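You operate a simulated robot arm through the tools that you are given. There is no shell and no other tool. Be economical: measure what you need, move in short steps, check, and stop when the job is done.

The job below is to be done with a simulated robot arm. You get a single attempt, and the scene is never put back.

JOB
Drop the spoiled piece in the red tub, tip the rest into the red bag and clip it.
Fine: tray level again, rocker to FREE for one pull of the red lever and back to LOCK.

Only the result counts: the job must be done as asked and must still hold three seconds after the hand-in. Knocking over, shifting, dropping, spilling or breaking anything else fails it.

ROBOT AND FRAMES
A 6-joint arm with a two-finger parallel gripper, fixed in place. Base frame: the origin is at the foot of the arm, x ahead of it, y to its left, z up. Readings come in m, rad, newtons and seconds.
Its first joint turns from -1.152 to 1.152 rad. Payload 2.9 kg.
The tool frame sits at the grasp point between the pads (the TCP): z along the fingers, y along the line on which they close. The tips reach 0.03 m beyond it. Largest opening 0.11 m; finger width 0.02, thickness 0.01; the body of the gripper, 0.048 by 0.112 m, starts 0.055 m behind the TCP.
Orientation is that of the tool frame in the base frame, as a unit quaternion [x, y, z, w]. With the fingers straight down and closing along the base's y, the tool's x points along the base's -x, its y along +y and its z along -z.

CONTROLS
- The arm moves only by the tool drive_tool. Its argument "rows" is a list of rows, each a list of 7 numbers: the shift along the tool's x, y, z in m, then the turn, a rotation vector about the tool's x, y, z in rad, then the finger opening in m, from 0 to 0.11. In form: [[tx, ty, tz, wx, wy, wz, fingers], ...]. A call has 1 to 20 rows; each row shifts and turns the commanded pose from where the row before left it, along the tool's axes as they then stand. A row lasts 0.2 s, in which the tool goes at most 0.05 m and 0.15 rad; a call with a longer step from one row to the next is refused whole, and so is a gripper value outside its range. Where a pose cannot be reached the arm comes as near as it can. A force on the tool above 90 N (or 10 N above the force at the start of the call, whichever is more), or a blocked arm, ends the call early, and 0.2 s more pass. Each finger travels about 0.108 m/s and halts on what it meets, pressing with about 38 N; the grip force reading is that of the motor and also rises with nothing between the fingers. The clock runs only during rows and for 0.2 s after the last one: add rows that do not move to give the fingers time. It gives the time, the measured TCP pose, the force on the tool (base axes), the opening and the grip force at its end, in the units of the frame above (readings bear some noise), and new pictures: "pictures" is both (left out), scene, wrist or none.
- Cameras (640 x 400 px; columns grow to the right, rows downward): "scene" is fixed at [0.089, 0.4504, 1.3781]; the picture's right is [-0.59, -0.81, 0.00], its down [-0.50, 0.36, -0.78] and it looks along [0.64, -0.46, -0.62] (base axes); focal length 214 px, centre (320, 200). "wrist" rides on the gripper at [-0.036, 0, -0.057] in the tool frame; the picture's right is [0.00, -1.00, 0.00], its down [0.97, 0.00, -0.24] and it looks along [0.24, 0.00, 0.97] (tool axes); focal length 218 px, centre (320, 200).
- pixel_to_xyz(camera, pixels): for up to 12 pixels [column, row] of the newest picture of that camera ("zoom" is the newest enlarged one), the place [x, y, z] in the base frame of the surface seen there, good to about 0.003 m. No time passes.
- zoom(camera, box): a new picture of the part [left, top, right, bottom] of that camera's present view, enlarged. No time passes.
- hand_in(): hands the job in; it is judged then, once.

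Keep the steps short. Do not move on a guess: measure, check each grasp and each placing, and mend mistakes. In all there are 80 turns and 120 pictures (those below and enlarged ones count). Leave the gripper open and the arm clear of the work at the hand-in unless told otherwise, and finish with a single line.

The tools are called after "Emit:" as a command line: name --pt "numbers of a row" for each row, then --argument value for the rest, lists and objects as JSON in quotes. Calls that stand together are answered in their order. drive_tool: Moves the arm, as the interface text tells. Its arguments: {"type":"object","properties":{"rows":{"type":"array","items":{"type":"array","items":{"type":"number"}}},"pictures":{"type":"string","enum":["both","scene","wrist","none"]}},"required":["rows"]} The other tools are called the same way: pixel_to_xyz (camera, pixels) gives the place of the surface under pixels of a picture; zoom (camera, box) takes an enlarged picture of a part of a camera's view; hand_in () hands the job in.

At the start:

```text
time_s: 0.0
eef_pos: [0.297, 0.2412, 1.268]
ee_rot: [0.0, 1.0, 0.0, 0.0]
contact_force: [-0.6, 0.4, 0.0]
grip_width: 0.1101
finger_force: 0.0
```

scene: 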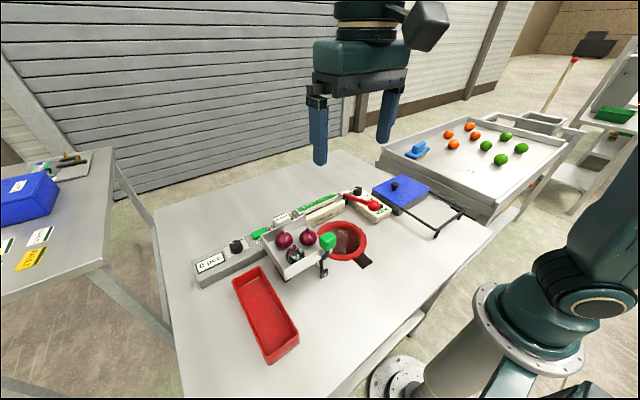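
wrist: 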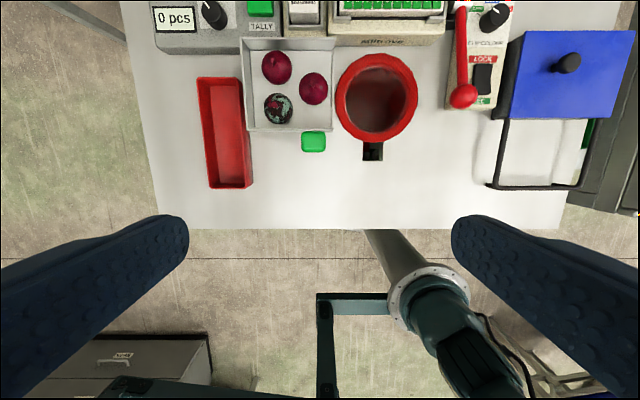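

I see a tray with two plums and one mouldy piece, a red tub, a red ring with a bag, and a red lever with a rocker. I'll enlarge both views to understand the parts.

Emit:
zoom --camera "scene" --box '[180, 160, 480, 370]'

Emit:
zoom --camera "wrist" --box '[140, 0, 400, 200]'

Emit:
zoom --camera "wrist" --box '[380, 0, 640, 200]'

```text
1.90 times, centred on (330, 265) of scene
```

zoom: 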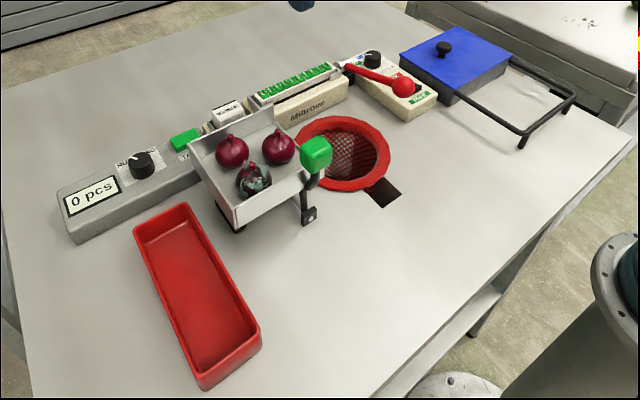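

```text
2.00 times, centred on (270, 100) of wrist
```

zoom: 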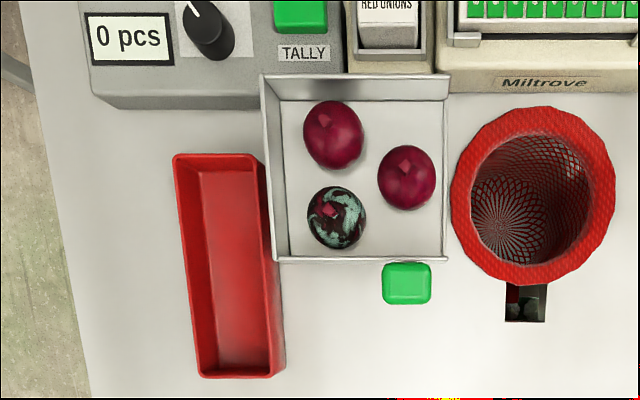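

```text
2.00 times, centred on (510, 100) of wrist
```

zoom: 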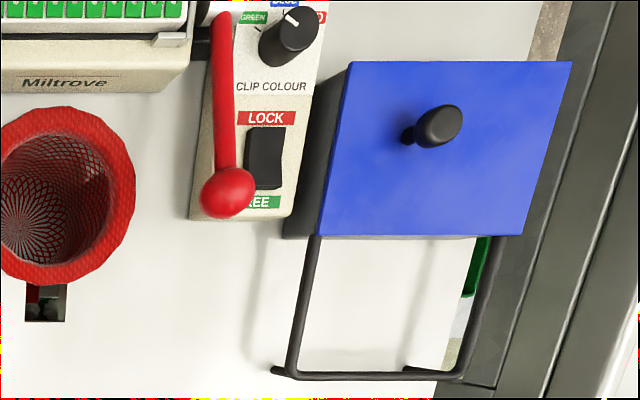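

Two good onions, one mouldy at lower-left of the tray. Now measuring onions, tray, handle, tub, ring, lever and rocker.

Emit:
pixel_to_xyz --camera "wrist" --pixels '[[277, 67], [313, 88], [278, 108], [313, 141], [244, 42], [333, 42], [247, 128], [332, 130], [222, 80], [200, 80], [228, 185], [225, 130]]'

Emit:
pixel_to_xyz --camera "wrist" --pixels '[[340, 97], [412, 97], [376, 60], [376, 135], [375, 95], [372, 152], [463, 95], [462, 30], [483, 68], [483, 90], [496, 16], [295, 85]]'

Emit:
pixel_to_xyz --camera "scene" --pixels '[[328, 241], [325, 272], [324, 255], [293, 284], [345, 240], [374, 205], [350, 192], [368, 200], [378, 211], [306, 237], [285, 240], [292, 253]]'

Emit:
zoom --camera "scene" --box '[260, 210, 400, 300]'

Emit:
zoom --camera "scene" --box '[330, 175, 410, 225]'

```text
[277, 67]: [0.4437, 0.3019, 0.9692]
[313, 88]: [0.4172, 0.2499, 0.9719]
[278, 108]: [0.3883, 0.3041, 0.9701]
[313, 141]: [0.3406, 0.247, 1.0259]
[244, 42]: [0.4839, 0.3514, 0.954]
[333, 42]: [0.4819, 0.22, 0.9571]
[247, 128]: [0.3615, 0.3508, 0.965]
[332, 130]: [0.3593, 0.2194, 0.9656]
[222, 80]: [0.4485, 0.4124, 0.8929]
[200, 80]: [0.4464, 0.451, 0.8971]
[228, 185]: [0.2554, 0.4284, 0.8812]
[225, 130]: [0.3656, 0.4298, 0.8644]
```

```text
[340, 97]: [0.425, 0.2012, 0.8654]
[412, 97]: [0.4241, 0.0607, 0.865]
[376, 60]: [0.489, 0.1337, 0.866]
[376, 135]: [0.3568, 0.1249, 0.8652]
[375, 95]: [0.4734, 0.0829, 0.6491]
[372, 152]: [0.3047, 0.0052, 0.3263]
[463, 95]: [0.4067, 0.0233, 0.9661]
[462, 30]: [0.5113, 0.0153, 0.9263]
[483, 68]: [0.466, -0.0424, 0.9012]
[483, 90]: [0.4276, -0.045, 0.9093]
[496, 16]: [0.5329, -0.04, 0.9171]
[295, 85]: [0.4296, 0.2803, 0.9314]
```

```text
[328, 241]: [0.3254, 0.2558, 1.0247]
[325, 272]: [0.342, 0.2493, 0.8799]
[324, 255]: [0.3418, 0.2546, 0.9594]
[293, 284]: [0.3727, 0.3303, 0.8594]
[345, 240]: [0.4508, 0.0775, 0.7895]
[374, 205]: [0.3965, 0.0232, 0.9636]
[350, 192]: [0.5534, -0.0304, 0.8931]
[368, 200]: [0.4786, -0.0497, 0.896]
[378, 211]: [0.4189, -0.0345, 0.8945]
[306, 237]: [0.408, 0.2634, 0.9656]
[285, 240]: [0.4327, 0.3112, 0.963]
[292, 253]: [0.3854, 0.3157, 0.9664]
```

```text
4.44 times, centred on (330, 255) of scene
```

zoom: 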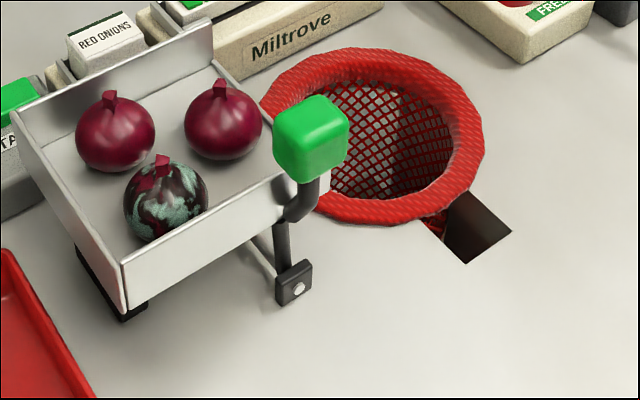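

```text
8.00 times, centred on (370, 200) of scene
```

zoom: 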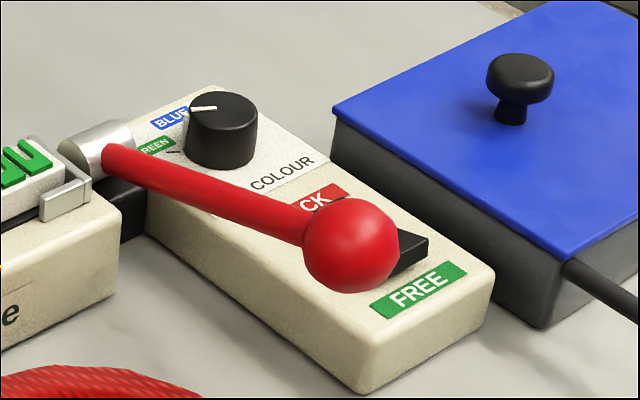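

The measured table heights (~0.86) differ from the stated 0.312, so I'll measure bare table, the floor and the arm foot.

Emit:
pixel_to_xyz --camera "scene" --pixels '[[330, 330], [200, 320], [420, 250], [400, 385], [520, 320], [590, 280], [120, 240], [470, 260], [365, 260], [240, 265], [90, 365], [265, 355]]'

Emit:
pixel_to_xyz --camera "wrist" --pixels '[[300, 200], [180, 180], [200, 300], [440, 300], [415, 275], [500, 380], [545, 150], [372, 147], [567, 62], [470, 200], [208, 160], [244, 90]]'

```text
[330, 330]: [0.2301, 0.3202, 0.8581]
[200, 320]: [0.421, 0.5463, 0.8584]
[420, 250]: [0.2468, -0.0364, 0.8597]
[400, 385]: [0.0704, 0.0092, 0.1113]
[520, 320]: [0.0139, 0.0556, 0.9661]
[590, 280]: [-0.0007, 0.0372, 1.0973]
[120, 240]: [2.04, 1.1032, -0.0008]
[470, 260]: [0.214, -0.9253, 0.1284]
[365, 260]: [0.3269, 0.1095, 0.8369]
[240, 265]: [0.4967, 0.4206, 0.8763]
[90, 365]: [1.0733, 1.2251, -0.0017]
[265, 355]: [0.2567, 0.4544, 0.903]
```

```text
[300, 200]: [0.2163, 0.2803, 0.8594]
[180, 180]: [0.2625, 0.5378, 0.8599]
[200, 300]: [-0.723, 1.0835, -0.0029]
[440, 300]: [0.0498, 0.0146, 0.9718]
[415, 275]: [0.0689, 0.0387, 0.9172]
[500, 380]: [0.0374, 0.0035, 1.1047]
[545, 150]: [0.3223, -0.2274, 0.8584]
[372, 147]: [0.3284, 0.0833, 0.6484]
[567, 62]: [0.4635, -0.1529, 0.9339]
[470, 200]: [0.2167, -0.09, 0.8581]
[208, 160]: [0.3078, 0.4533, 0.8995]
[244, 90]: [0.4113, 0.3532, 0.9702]
```

Bare table reads z = 0.858, tray floor 0.931, rims ~0.96, green handle top 1.026. The spoiled onion centre is about (0.391, 0.307, 0.953). I move above it, turn 15° so the fingers fit the gaps, and look again.

Emit:
drive_tool --pt "-0.03 0.022 0.03 0 0 0 0.1" --pt "-0.03 0.022 0.03 0 0 0 0.08" --pt "-0.0336 0.022 0.02 0 0 0 0.062" --pt "0 0 0.03 0 0 0.13 0.062" --pt "0 0 0.03 0 0 0.13 0.062" --pt "0 0 0 0 0 0 0.062"

```text
time_s: 1.4
eef_pos: [0.391, 0.3057, 1.1268]
ee_rot: [0.131, 0.991, 0.0, 0.0]
contact_force: [0.0, 0.2, 0.2]
grip_width: 0.062
finger_force: 0.0
```

scene: 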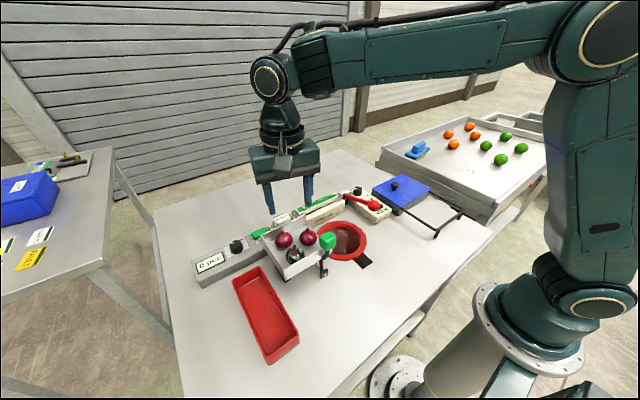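
wrist: 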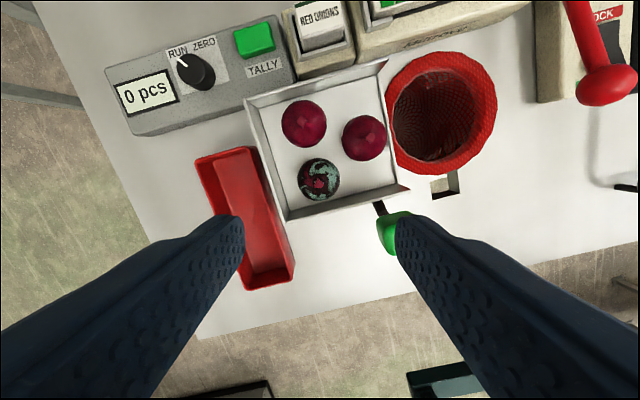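

The spoiled onion at wrist (319,180) is right on the tool axis (predicted (320,181)). I re-measure the clearances around it.

Emit:
pixel_to_xyz --camera "wrist" --pixels '[[319, 180], [304, 124], [364, 138], [299, 181], [339, 181], [319, 159], [319, 200], [274, 180], [330, 212], [385, 230], [382, 217], [318, 148]]'

Emit:
zoom --camera "wrist" --box '[220, 40, 460, 260]'

```text
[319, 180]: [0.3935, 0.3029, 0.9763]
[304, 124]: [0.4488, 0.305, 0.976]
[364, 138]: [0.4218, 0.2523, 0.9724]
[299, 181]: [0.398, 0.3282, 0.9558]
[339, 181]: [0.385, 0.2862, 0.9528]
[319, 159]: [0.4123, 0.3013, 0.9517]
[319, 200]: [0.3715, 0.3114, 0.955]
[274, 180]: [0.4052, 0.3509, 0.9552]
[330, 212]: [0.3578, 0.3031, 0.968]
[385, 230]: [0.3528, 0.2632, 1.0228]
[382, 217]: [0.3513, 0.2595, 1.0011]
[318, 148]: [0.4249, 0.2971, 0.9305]
```

```text
1.82 times, centred on (340, 150) of wrist
```

zoom: 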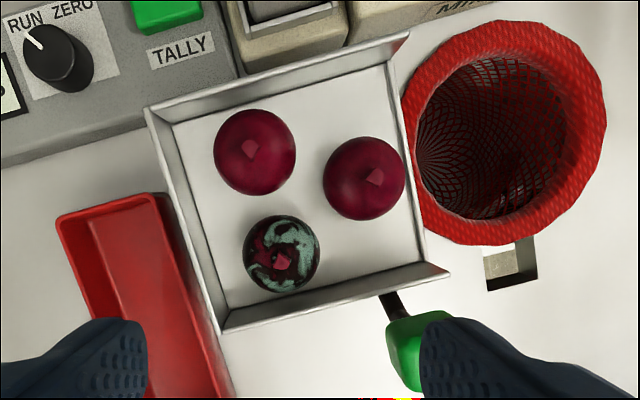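

Axis is centred; finger gaps are fine. I descend to TCP 0.976 (body bottom just above the green handle top 1.026) in steady steps.

Emit:
drive_tool --pt "0 0.001 0.04 0 0 0 0.062" --pt "0 0 0.04 0 0 0 0.062" --pt "0 0 0.03 0 0 0 0.062" --pt "0 0 0.02 0 0 0 0.062" --pt "0 0 0.011 0 0 0 0.062" --pt "0 0 0.01 0 0 0 0.062" --pt "0 0 0 0 0 0 0.062"

```text
time_s: 3.0
eef_pos: [0.391, 0.3058, 0.9778]
ee_rot: [0.13, 0.992, -0.001, 0.0]
contact_force: [0.3, 0.2, -0.5]
grip_width: 0.0621
finger_force: 0.0
```

scene: 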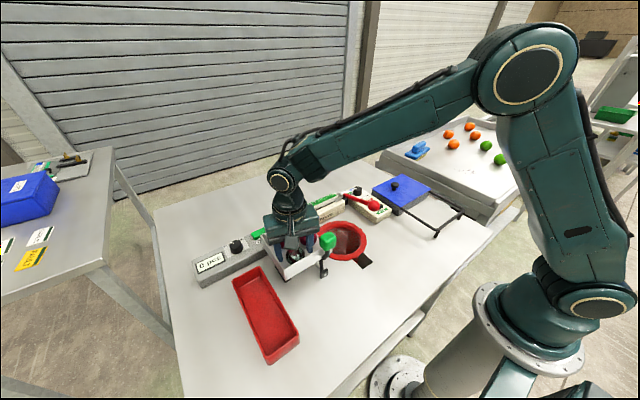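
wrist: 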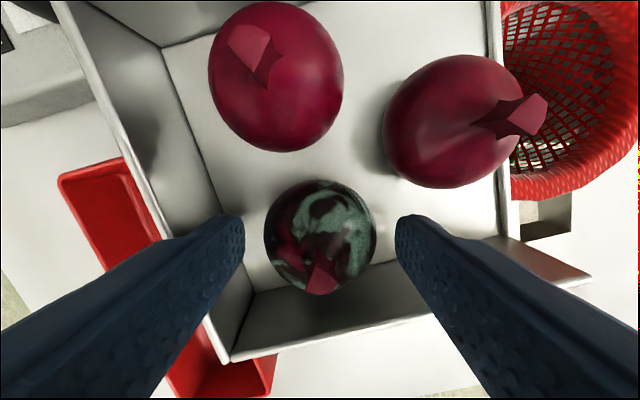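

The fingers straddle the onion with free space both sides. I lower 4 mm more so the tips pass its equator, then close.

Emit:
drive_tool --pt "0 0 0.004 0 0 0 0.062" --pt "0 0 0 0 0 0 0.054" --pt "0 0 0 0 0 0 0.045" --pt "0 0 0 0 0 0 0.038" --pt "0 0 0 0 0 0 0.038" --pictures "wrist"

```text
time_s: 4.2
eef_pos: [0.3916, 0.307, 0.9747]
ee_rot: [0.13, 0.991, 0.0, 0.0]
contact_force: [-0.6, -1.0, -0.5]
grip_width: 0.0472
finger_force: 38.2
```

wrist: 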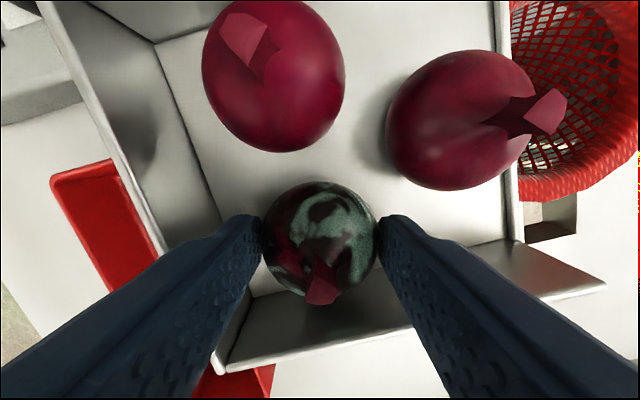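

Closed on 0.047 m, the onion's width, 38 N. I lift straight up slowly.

Emit:
drive_tool --pt "0 0 -0.01 0 0 0 0.038" --pt "0 0 -0.02 0 0 0 0.038" --pt "0 0 -0.03 0 0 0 0.038" --pt "0 0 -0.04 0 0 0 0.038" --pt "0 0 0 0 0 0 0.038"

Emit:
pixel_to_xyz --camera "scene" --pixels '[[265, 315], [250, 290], [275, 340], [240, 285], [265, 355], [297, 335], [262, 268], [232, 282]]'

```text
time_s: 5.4
eef_pos: [0.3909, 0.3065, 1.0729]
ee_rot: [0.129, 0.992, 0.0, 0.0]
contact_force: [0.0, -0.7, 0.9]
grip_width: 0.0472
finger_force: 37.9
```

scene: 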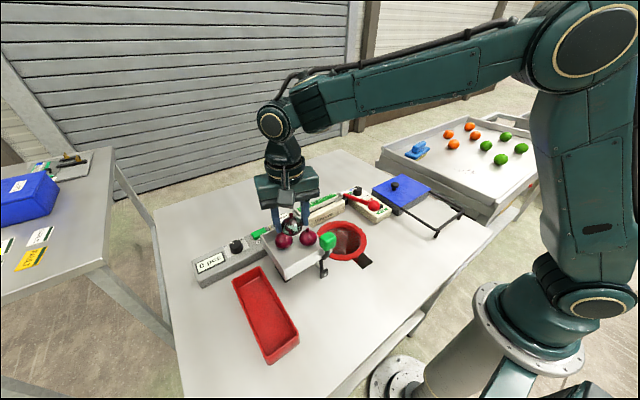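
wrist: 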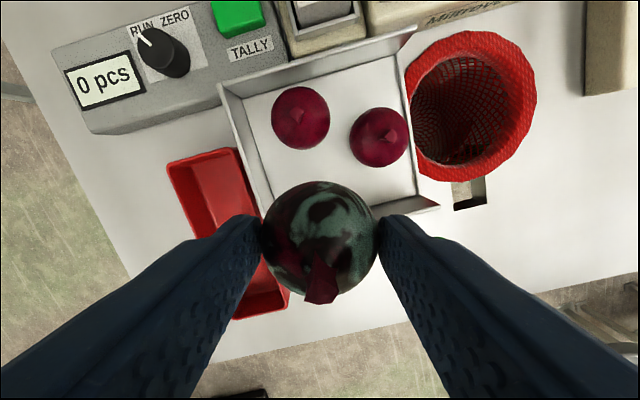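

```text
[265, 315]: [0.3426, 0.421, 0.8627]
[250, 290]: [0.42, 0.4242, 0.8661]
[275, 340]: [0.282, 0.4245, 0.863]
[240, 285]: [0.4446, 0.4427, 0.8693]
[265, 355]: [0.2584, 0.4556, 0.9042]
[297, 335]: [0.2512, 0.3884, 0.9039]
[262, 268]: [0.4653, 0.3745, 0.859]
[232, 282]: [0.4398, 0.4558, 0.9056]
```

The onion is held; the tray keeps two good onions. Tub centre is about (0.32, 0.423), rim 0.904. I move over it and turn the fingers to close along its long side.

Emit:
drive_tool --pt "0.0246 0.0236 0 0 0 0 0.038" --pt "0.0246 0.0236 0 0 0 0 0.038" --pt "0.0246 0.0236 0 0 0 0 0.038" --pt "0.0246 0.0236 0 0 0 0 0.038" --pt "0 0 0 0 0 0.14 0.038" --pt "0 0 0 0 0 0.14 0.038" --pt "0 0 0 0 0 0.14 0.038" --pt "0 0 0 0 0 0.14 0.038" --pt "0 0 0 0 0 0.14 0.038" --pt "0 0 0 0 0 0.14 0.038" --pt "0 0 0 0 0 0.14 0.038" --pt "0 0 0 0 0 0.14 0.038" --pt "0 0 0 0 0 0.14 0.038" --pt "0 0 0 0 0 0 0.038"

```text
time_s: 8.4
eef_pos: [0.3202, 0.4231, 1.0737]
ee_rot: [0.69, 0.724, 0.0, -0.001]
contact_force: [-0.1, 0.5, -0.5]
grip_width: 0.0469
finger_force: 38.0
```

scene: 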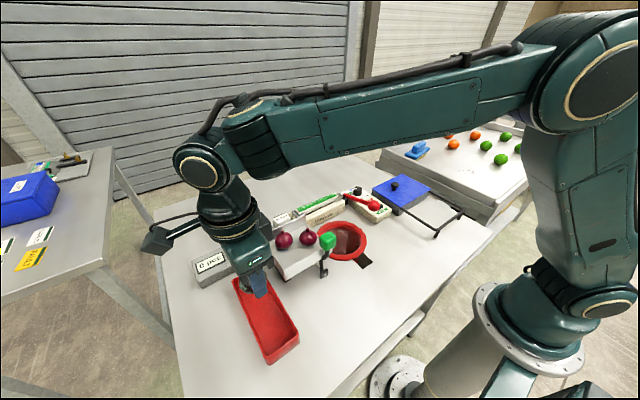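
wrist: 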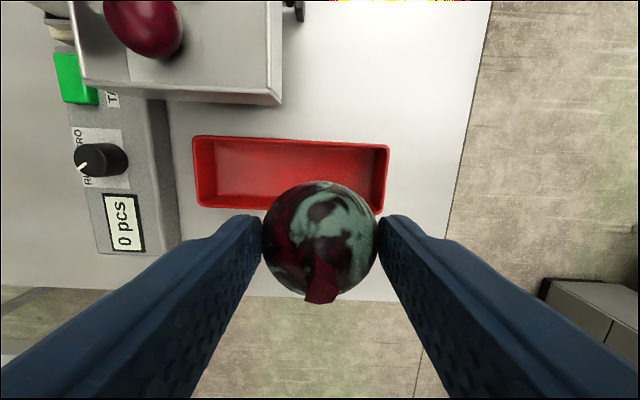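

Check tub walls across the present line.

Emit:
pixel_to_xyz --camera "wrist" --pixels '[[240, 139], [240, 206], [250, 144], [250, 200], [260, 170], [380, 144], [388, 175], [330, 141]]'

```text
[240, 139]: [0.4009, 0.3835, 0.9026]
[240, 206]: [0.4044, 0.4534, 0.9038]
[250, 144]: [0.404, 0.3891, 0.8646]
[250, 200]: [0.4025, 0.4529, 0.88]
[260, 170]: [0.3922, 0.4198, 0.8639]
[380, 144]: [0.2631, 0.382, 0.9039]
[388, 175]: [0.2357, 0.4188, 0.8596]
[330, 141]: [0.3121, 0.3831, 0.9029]
```

Tub runs y 0.383–0.4555, so I shift 4.5 mm toward -y and lower until the onion is just above the tub floor.

Emit:
drive_tool --pt "-0.0045 0 0.03 0 0 0 0.038" --pt "0 0 0.04 0 0 0 0.038" --pt "0 0 0.04 0 0 0 0.038" --pt "0 0 0.025 0 0 0 0.038" --pt "0 0 0.015 0 0 0 0.038" --pt "0 0 0 0 0 0 0.038"

```text
time_s: 9.8
eef_pos: [0.3201, 0.42, 0.9222]
ee_rot: [0.689, 0.725, 0.0, 0.0]
contact_force: [1.5, 1.2, -0.2]
grip_width: 0.0466
finger_force: 37.8
```

scene: 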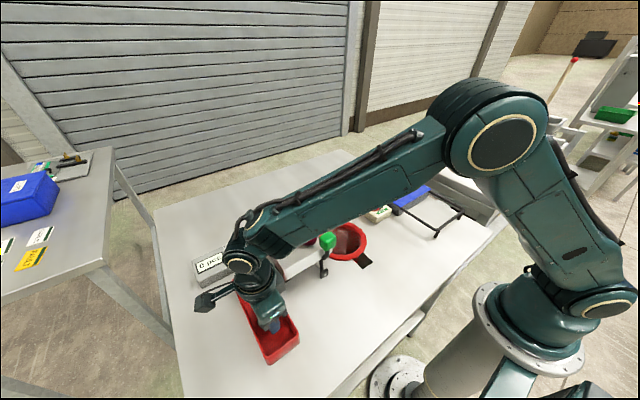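
wrist: 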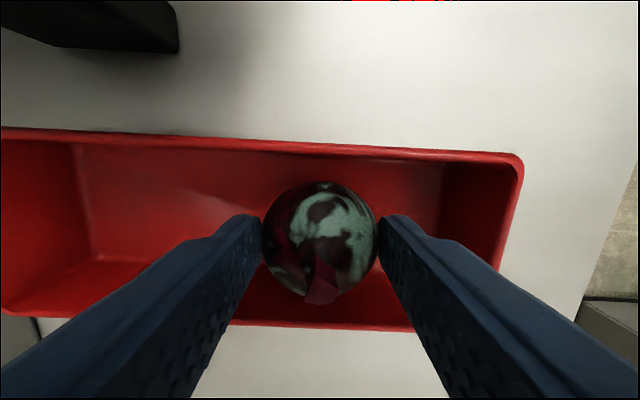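

The onion is inside the tub, fingers inside its long side. I open to 0.062 slowly and rise.

Emit:
drive_tool --pt "0 0 0.004 0 0 0 0.052" --pt "0 0 0 0 0 0 0.062" --pt "0 0 0 0 0 0 0.062" --pt "0 0 -0.02 0 0 0 0.062" --pt "0 0 -0.04 0 0 0 0.062" --pt "0 0 -0.05 0 0 0 0.062" --pt "0 0 -0.05 0 0 0 0.062" --pt "0 0 0 0 0 0 0.062"

```text
time_s: 11.6
eef_pos: [0.3211, 0.418, 1.0787]
ee_rot: [0.689, 0.725, 0.0, 0.0]
contact_force: [0.6, -0.7, 0.2]
grip_width: 0.0622
finger_force: 0.1
```

scene: 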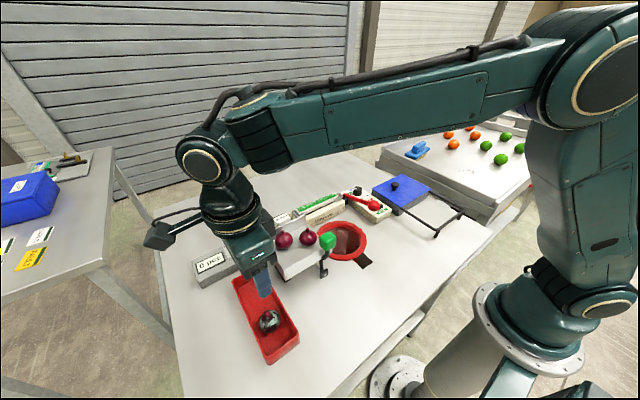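
wrist: 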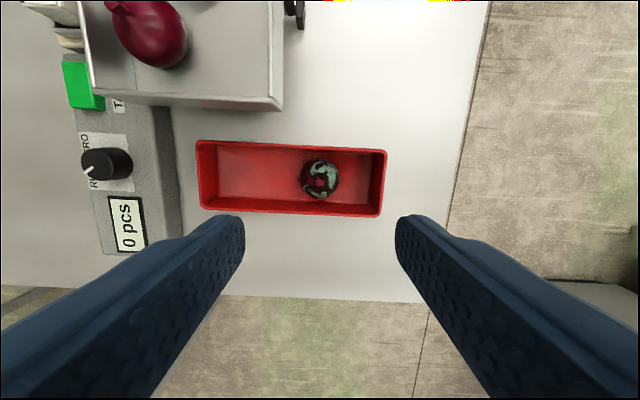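

Spoiled onion sits in the tub. Now I study the green handle and hinge before touching them.

Emit:
zoom --camera "scene" --box '[270, 215, 370, 290]'

Emit:
drive_tool --pt "-0.03 0 -0.01 0 0 0.05 0.062" --pt "-0.045 0.005 -0.01 0 0 0 0.062" --pt "-0.03 0.005 -0.01 0 0 0 0.062" --pt "0 0 0 0 0 0 0.062"

```text
5.33 times, centred on (320, 252) of scene
```

zoom: 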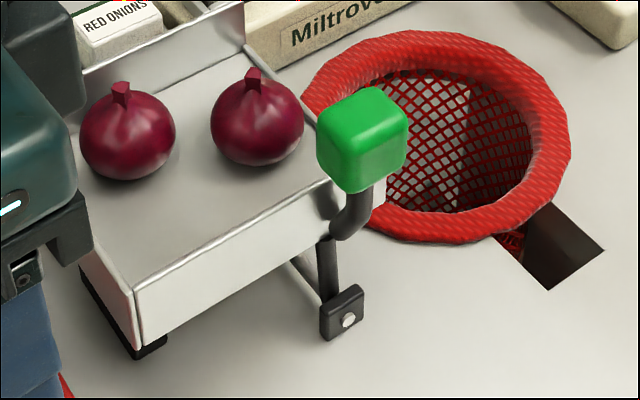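

```text
time_s: 12.6
eef_pos: [0.3329, 0.3133, 1.1088]
ee_rot: [0.707, 0.707, 0.0, 0.0]
contact_force: [-0.1, -0.3, 0.2]
grip_width: 0.0621
finger_force: 0.0
```

scene: 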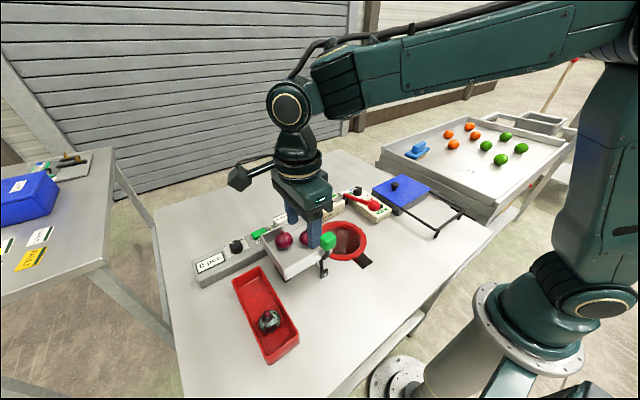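
wrist: 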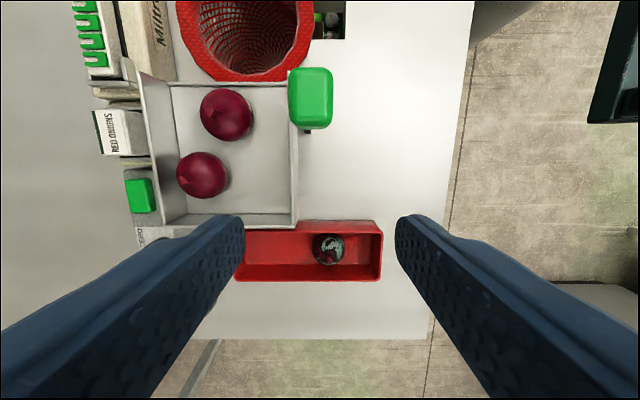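

Measuring handle extents, the crank stem and the pivot block bolt.

Emit:
pixel_to_xyz --camera "zoom" --pixels '[[348, 320], [345, 300], [328, 270], [350, 215], [362, 105], [365, 165], [340, 165], [385, 155], [145, 345], [310, 285]]'

Emit:
pixel_to_xyz --camera "wrist" --pixels '[[291, 90], [330, 90], [311, 70], [311, 122], [311, 95], [295, 222], [297, 100], [160, 222], [305, 131], [215, 115], [205, 172]]'

Emit:
zoom --camera "wrist" --box '[120, 0, 400, 240]'

```text
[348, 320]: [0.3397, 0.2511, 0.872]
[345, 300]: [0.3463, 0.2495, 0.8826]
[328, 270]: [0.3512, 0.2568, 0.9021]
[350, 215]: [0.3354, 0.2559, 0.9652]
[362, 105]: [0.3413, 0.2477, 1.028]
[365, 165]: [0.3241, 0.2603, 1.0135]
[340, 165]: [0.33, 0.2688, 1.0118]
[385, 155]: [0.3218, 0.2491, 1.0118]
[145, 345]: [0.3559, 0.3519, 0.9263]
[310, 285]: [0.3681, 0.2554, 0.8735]
```

```text
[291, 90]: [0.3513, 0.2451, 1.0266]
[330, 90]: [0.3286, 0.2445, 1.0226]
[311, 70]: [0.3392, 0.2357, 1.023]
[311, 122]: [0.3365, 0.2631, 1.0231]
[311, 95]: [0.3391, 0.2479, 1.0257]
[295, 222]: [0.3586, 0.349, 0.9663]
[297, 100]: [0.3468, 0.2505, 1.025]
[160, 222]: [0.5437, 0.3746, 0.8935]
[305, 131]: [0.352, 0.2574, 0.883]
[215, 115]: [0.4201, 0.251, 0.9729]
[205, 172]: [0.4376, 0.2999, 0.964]
```

```text
1.67 times, centred on (260, 120) of wrist
```

zoom: 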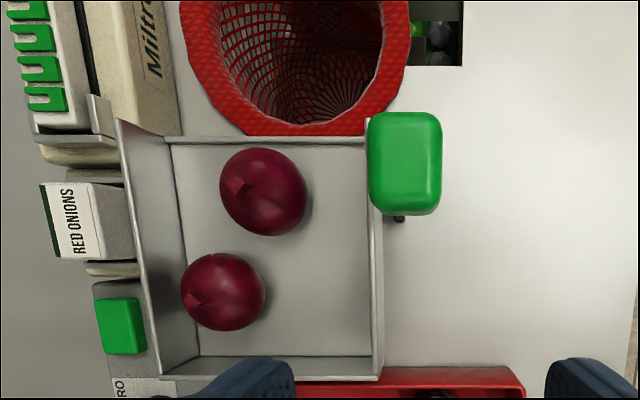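

Pivot axis runs along x through about (y 0.250, z 0.874); handle centre (0.338, 0.249, 1.010). I'll lean the tool back 25° so it can follow the handle's arc, stop 9 cm off, and check alignment.

Emit:
drive_tool --pt "-0.026 0.005 0.015 0 0 0 0.058" --pt "0 0 0 0 -0.147 0 0.056" --pt "0 0 0 0 -0.147 0 0.056" --pt "0 0 0 0 -0.146 0 0.056" --pt "0 0 0.04 0 0 0 0.056" --pt "0 0 0 0 0 0 0.056"

```text
time_s: 14.0
eef_pos: [0.3324, 0.2651, 1.049]
ee_rot: [0.691, 0.689, -0.155, 0.154]
contact_force: [0.0, 0.2, 0.8]
grip_width: 0.056
finger_force: 0.0
out of reach, approached as far as the arm can: row 4
```

scene: 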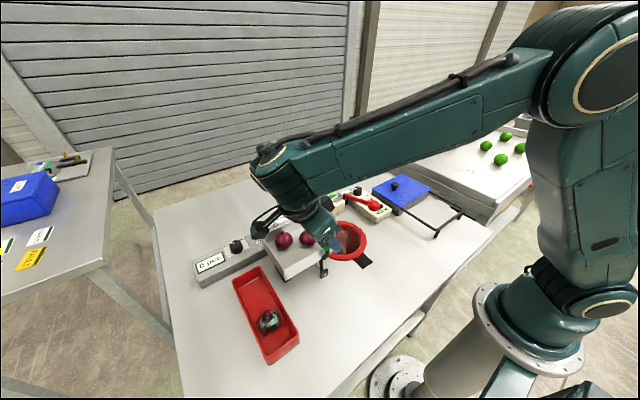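
wrist: 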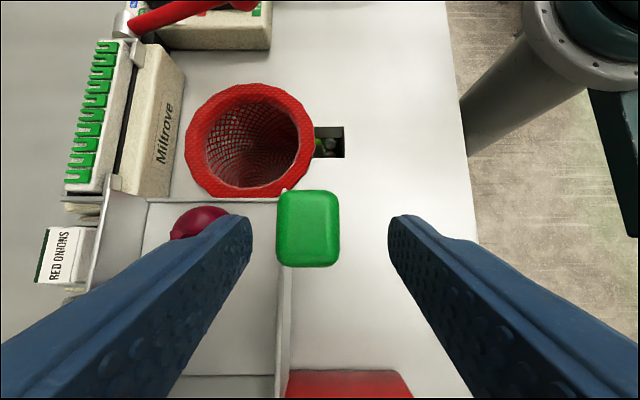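

Row 4 was clipped slightly; measured pose is (0.332, 0.265, 1.049) with the tilt achieved. Correcting 5.5 mm in x and approaching the handle partially.

Emit:
drive_tool --pt "0 0.0055 0.01 0 0 0 0.056" --pt "0.001 0 0.015 0 0 0 0.056" --pt "0 0 0 0 0 0 0.056" --pictures "wrist"

```text
time_s: 14.8
eef_pos: [0.3382, 0.2545, 1.0249]
ee_rot: [0.69, 0.69, -0.155, 0.154]
contact_force: [-0.3, 0.2, -0.5]
grip_width: 0.0561
finger_force: 0.0
```

wrist: 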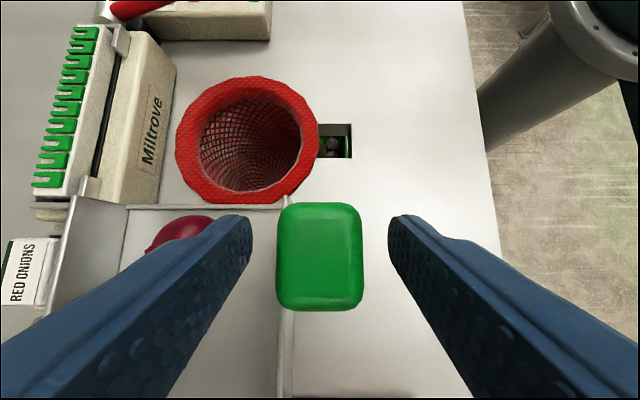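

Handle is centred between the fingers. I go the last 14 mm and close on it.

Emit:
drive_tool --pt "0.0005 0 0.014 0 0 0 0.056" --pt "0 0 0 0 0 0 0.046" --pt "0 0 0 0 0 0 0.036" --pt "0 0 0 0 0 0 0.024" --pt "0 0 0 0 0 0 0.024" --pictures "both"

```text
time_s: 16.0
eef_pos: [0.3391, 0.2481, 1.0123]
ee_rot: [0.691, 0.69, -0.154, 0.154]
contact_force: [1.6, 1.0, -1.1]
grip_width: 0.0278
finger_force: 44.8
```

scene: 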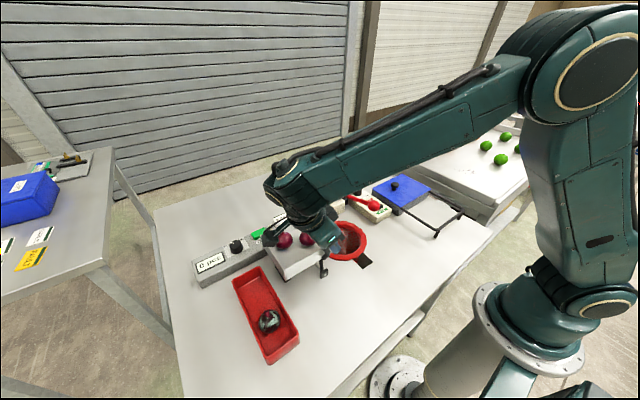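
wrist: 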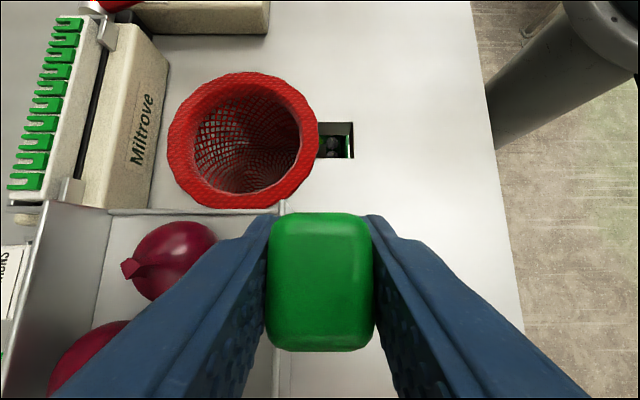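

Handle gripped at 0.028 m. I start the arc about the pivot with four small steps (18°) and read the force.

Emit:
drive_tool --pt "-0.0098 0 0.0051 0 0.08 0 0.02" --pt "-0.0098 0 0.0051 0 0.08 0 0.02" --pt "-0.0098 0 0.0051 0 0.08 0 0.02" --pt "-0.0098 0 0.0051 0 0.08 0 0.02"

```text
time_s: 17.0
eef_pos: [0.3386, 0.2042, 1.0048]
ee_rot: [0.706, 0.706, -0.042, 0.042]
contact_force: [6.1, -6.5, -0.9]
grip_width: 0.028
finger_force: 45.0
```

scene: 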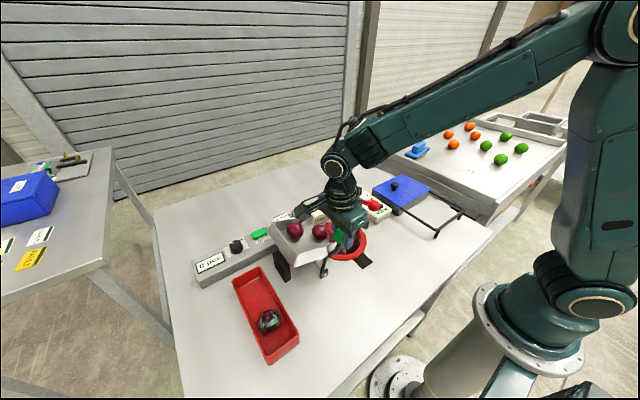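
wrist: 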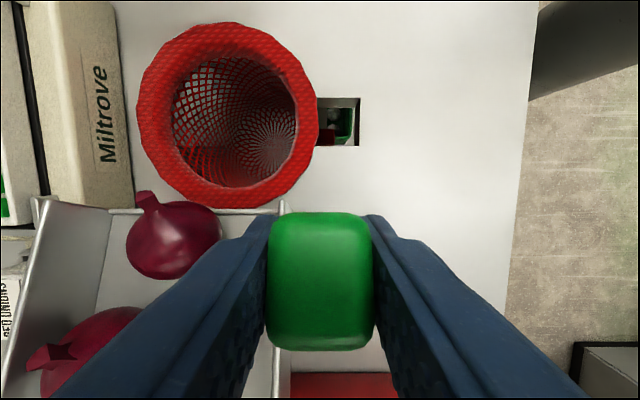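

The tray follows easily (6 N) and onions still sit in it. Four more steps.

Emit:
drive_tool --pt "-0.0098 0 0.0051 0 0.08 0 0.02" --pt "-0.0098 0 0.0051 0 0.08 0 0.02" --pt "-0.0098 0 0.0051 0 0.08 0 0.02" --pt "-0.0098 0 0.0051 0 0.08 0 0.02"

```text
time_s: 18.0
eef_pos: [0.3379, 0.1644, 0.9846]
ee_rot: [0.705, 0.702, 0.07, -0.07]
contact_force: [8.3, -5.5, -8.5]
grip_width: 0.0279
finger_force: 45.4
```

scene: 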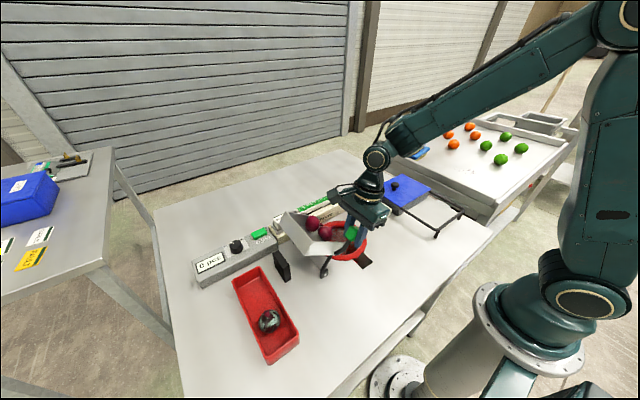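
wrist: 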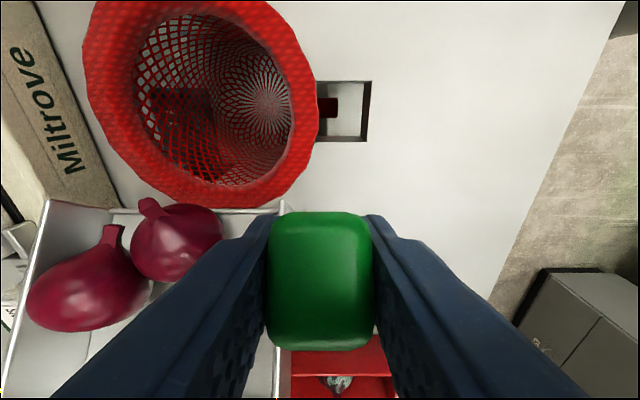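

36° tilt; onions have slid to the lip over the ring. I continue slowly.

Emit:
drive_tool --pt "-0.0074 0 0.0038 0 0.06 0 0.02" --pt "-0.0074 0 0.0038 0 0.06 0 0.02" --pt "-0.0074 0 0.0038 0 0.06 0 0.02" --pt "0 0 0 0 0 0 0.02"

```text
time_s: 19.0
eef_pos: [0.3375, 0.1473, 0.9684]
ee_rot: [0.695, 0.694, 0.133, -0.133]
contact_force: [3.3, -11.8, -0.9]
grip_width: 0.0277
finger_force: 45.2
```

scene: 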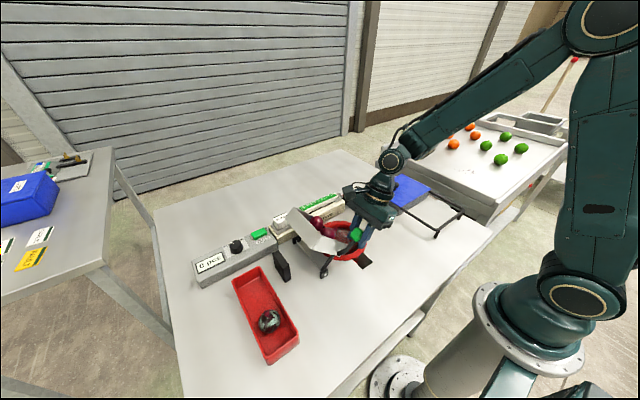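
wrist: 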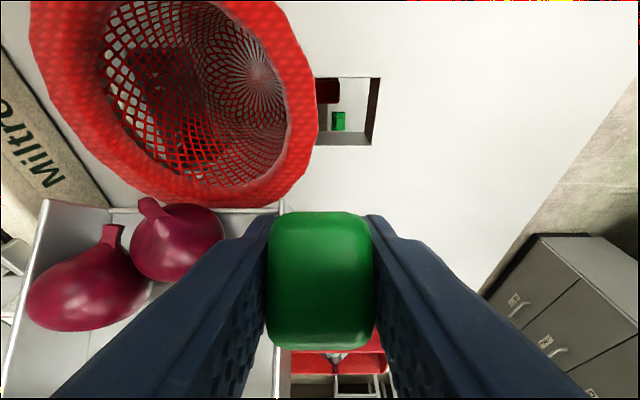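

47° now; onions rest against a small lip. I keep tipping.

Emit:
drive_tool --pt "-0.0074 0 0.0038 0 0.06 0 0.02" --pt "-0.0074 0 0.0038 0 0.06 0 0.02" --pt "0 0 0 0 0 0 0.02" --pt "0 0 0 0 0 0 0.02"

```text
time_s: 20.0
eef_pos: [0.3377, 0.1383, 0.9573]
ee_rot: [0.683, 0.686, 0.179, -0.175]
contact_force: [-1.4, -3.1, 40.2]
grip_width: 0.0278
finger_force: 44.9
```

scene: 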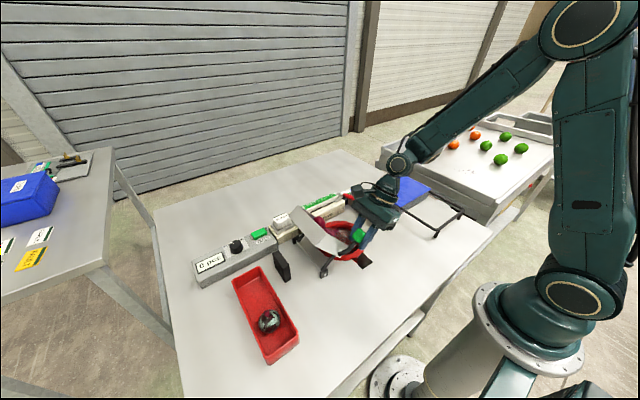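
wrist: 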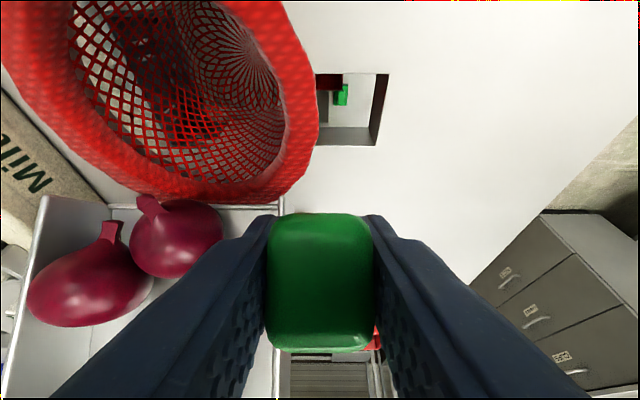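

Force rose to 40 N upward: the tray seems at its stop (~54°), yet the onions are still in it. I zoom to see what holds them.

Emit:
zoom --camera "wrist" --box '[0, 140, 320, 360]'

Emit:
zoom --camera "scene" --box '[270, 190, 400, 290]'

Emit:
pixel_to_xyz --camera "wrist" --pixels '[[110, 205], [240, 208], [175, 240], [85, 280], [240, 230], [150, 198], [200, 200], [120, 180], [240, 300]]'

```text
1.82 times, centred on (160, 250) of wrist
```

zoom: 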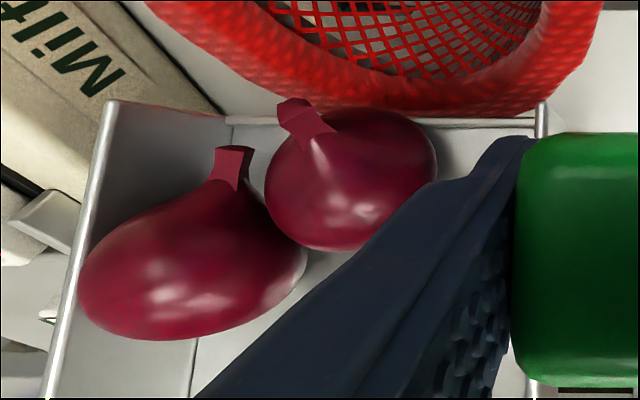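

```text
4.00 times, centred on (335, 240) of scene
```

zoom: 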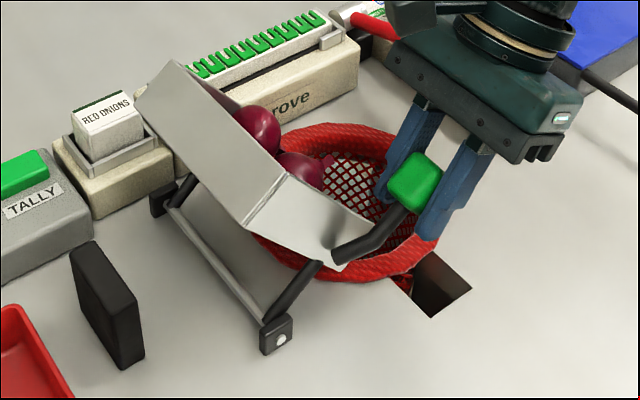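

```text
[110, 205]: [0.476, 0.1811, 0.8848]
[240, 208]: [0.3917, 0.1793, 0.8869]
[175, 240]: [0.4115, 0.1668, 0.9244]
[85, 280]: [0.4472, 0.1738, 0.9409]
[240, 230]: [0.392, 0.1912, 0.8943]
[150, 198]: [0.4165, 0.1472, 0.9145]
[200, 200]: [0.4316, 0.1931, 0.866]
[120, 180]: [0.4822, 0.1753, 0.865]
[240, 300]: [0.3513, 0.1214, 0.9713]
```

The onions lean on the small front lip, nearly over it. I try one slightly further step to see whether this is a hard stop.

Emit:
drive_tool --pt "-0.0049 0 0.0025 0 0.04 0 0.02" --pt "0 0 0 0 0 0 0.02"

```text
time_s: 20.6
eef_pos: [0.3386, 0.1358, 0.9531]
ee_rot: [0.679, 0.683, 0.193, -0.19]
contact_force: [0.5, 2.4, 51.5]
grip_width: 0.028
finger_force: 44.5
```

scene: 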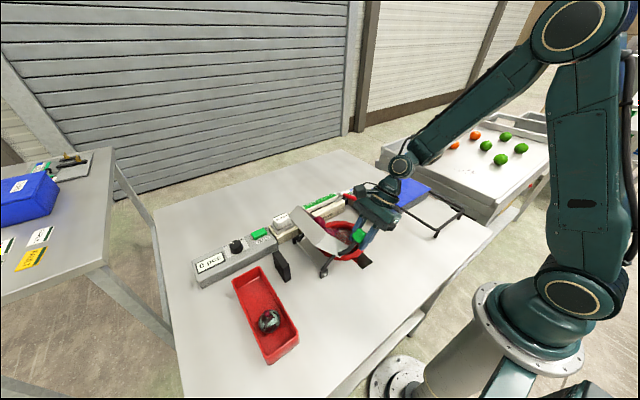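
wrist: 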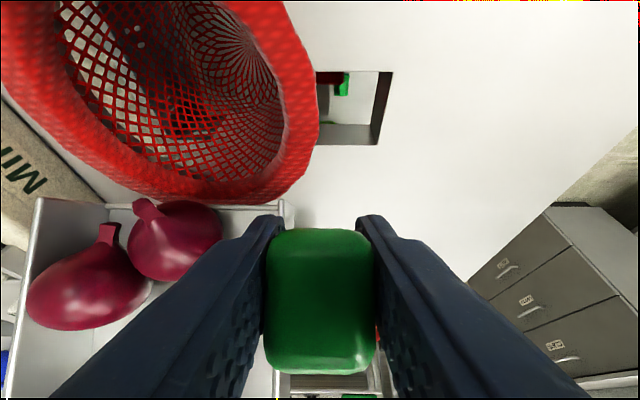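

That is the hard stop (~54°; the handle slipped slightly in the pads). The onions balance at the lip. I'll back off about 17° and return briskly in one step to jog them over.

Emit:
drive_tool --pt "0.0193 0 -0.0074 0 -0.15 0 0.02" --pt "0.0193 0 -0.0074 0 -0.15 0 0.02" --pt "-0.034 0 0.0209 0 0.15 0 0.02" --pt "0 0 0 0 0.12 0 0.02" --pt "0 0 0 0 0 0 0.02"

```text
time_s: 21.8
eef_pos: [0.337, 0.1338, 0.9514]
ee_rot: [0.685, 0.684, 0.178, -0.179]
contact_force: [8.5, -0.7, -4.0]
grip_width: 0.0278
finger_force: 44.8
```

scene: 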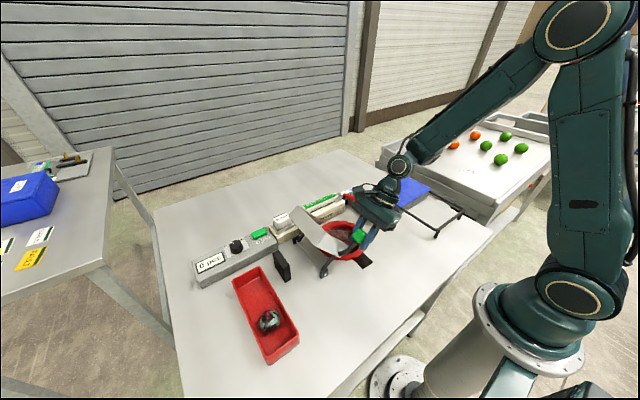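
wrist: 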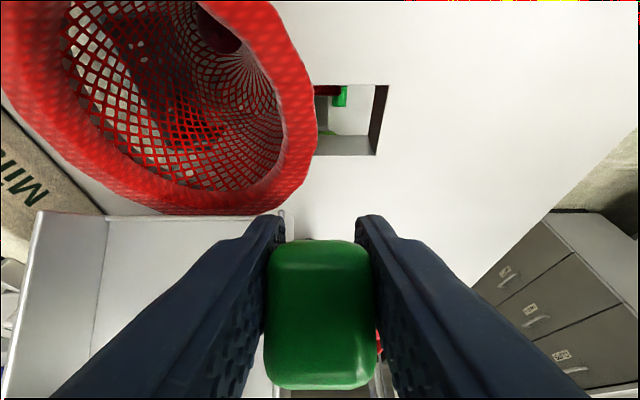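

The tray is empty; an onion shows inside the bag at (220,30). Now I swing the tray back along the arc.

Emit:
drive_tool --pt "0.0101 0 -0.0043 0 -0.08 0 0.02" --pt "0.0101 0 -0.0043 0 -0.08 0 0.02" --pt "0.0101 0 -0.0043 0 -0.08 0 0.02" --pt "0.0101 0 -0.0043 0 -0.08 0 0.02" --pt "0.0101 0 -0.0043 0 -0.08 0 0.02" --pt "0.0101 0 -0.0043 0 -0.08 0 0.02" --pt "0.0101 0 -0.0043 0 -0.08 0 0.02" --pt "0.0101 0 -0.0043 0 -0.08 0 0.02" --pt "0.0101 0 -0.0043 0 -0.08 0 0.02" --pt "0 0 0 0 0 0 0.02"

```text
time_s: 24.0
eef_pos: [0.3371, 0.2164, 1.0091]
ee_rot: [0.704, 0.703, -0.072, 0.073]
contact_force: [1.9, -2.4, 31.5]
grip_width: 0.0278
finger_force: 44.6
```

scene: 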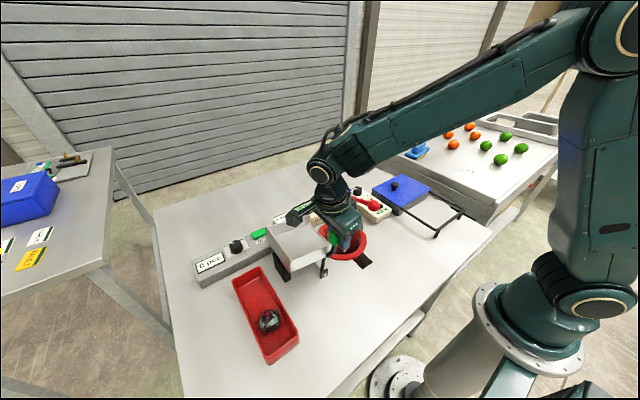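
wrist: 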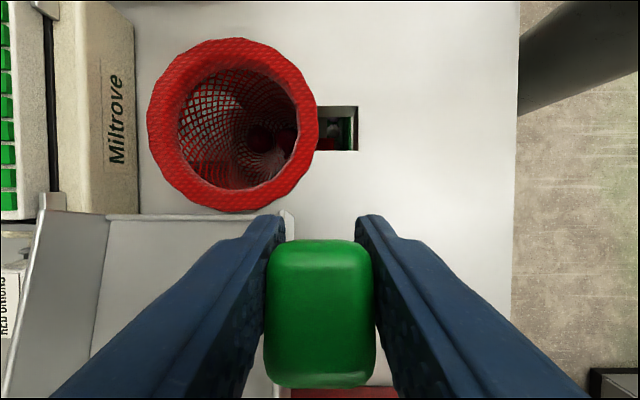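

Tray is about 14° from level with some upward load (31 N); I continue the last steps with a slight upward correction.

Emit:
drive_tool --pt "0.0098 0 -0.0058 0 -0.08 0 0.02" --pt "0.0098 0 -0.0053 0 -0.08 0 0.02" --pt "0.0075 0 -0.004 0 -0.06 0 0.02" --pt "0 0 0 0 0 0 0.02"

```text
time_s: 25.0
eef_pos: [0.3381, 0.2414, 1.0141]
ee_rot: [0.692, 0.689, -0.154, 0.151]
contact_force: [6.0, -22.7, 1.1]
grip_width: 0.0279
finger_force: 44.7
```

scene: 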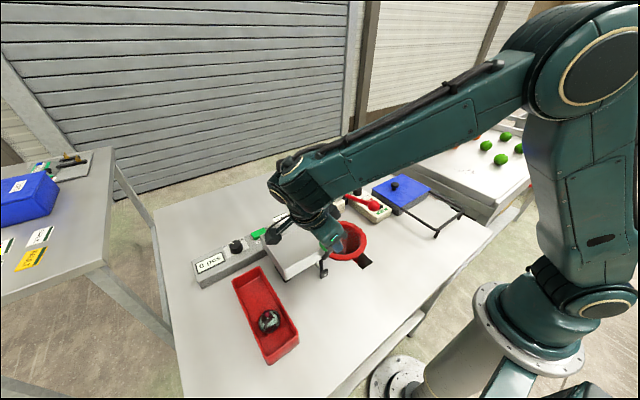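
wrist: 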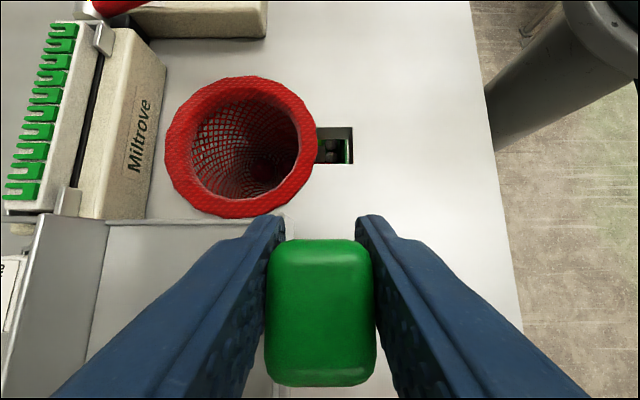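

Reaction of 23 N in -y suggests the level stop. I check the tray against its original readings.

Emit:
pixel_to_xyz --camera "scene" --pixels '[[288, 272], [300, 266], [280, 262], [300, 250], [285, 240], [323, 272]]'

Emit:
zoom --camera "scene" --box '[250, 205, 380, 295]'

```text
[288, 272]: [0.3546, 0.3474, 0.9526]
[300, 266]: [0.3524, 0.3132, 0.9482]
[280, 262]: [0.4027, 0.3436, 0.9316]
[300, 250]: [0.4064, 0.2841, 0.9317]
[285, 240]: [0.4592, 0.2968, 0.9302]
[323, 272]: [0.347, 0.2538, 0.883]
```

```text
4.44 times, centred on (315, 250) of scene
```

zoom: 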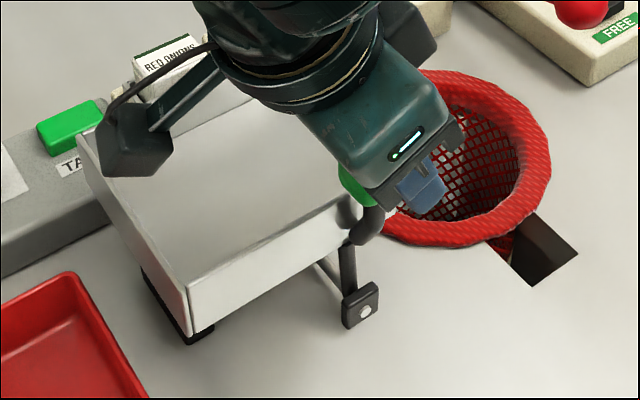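

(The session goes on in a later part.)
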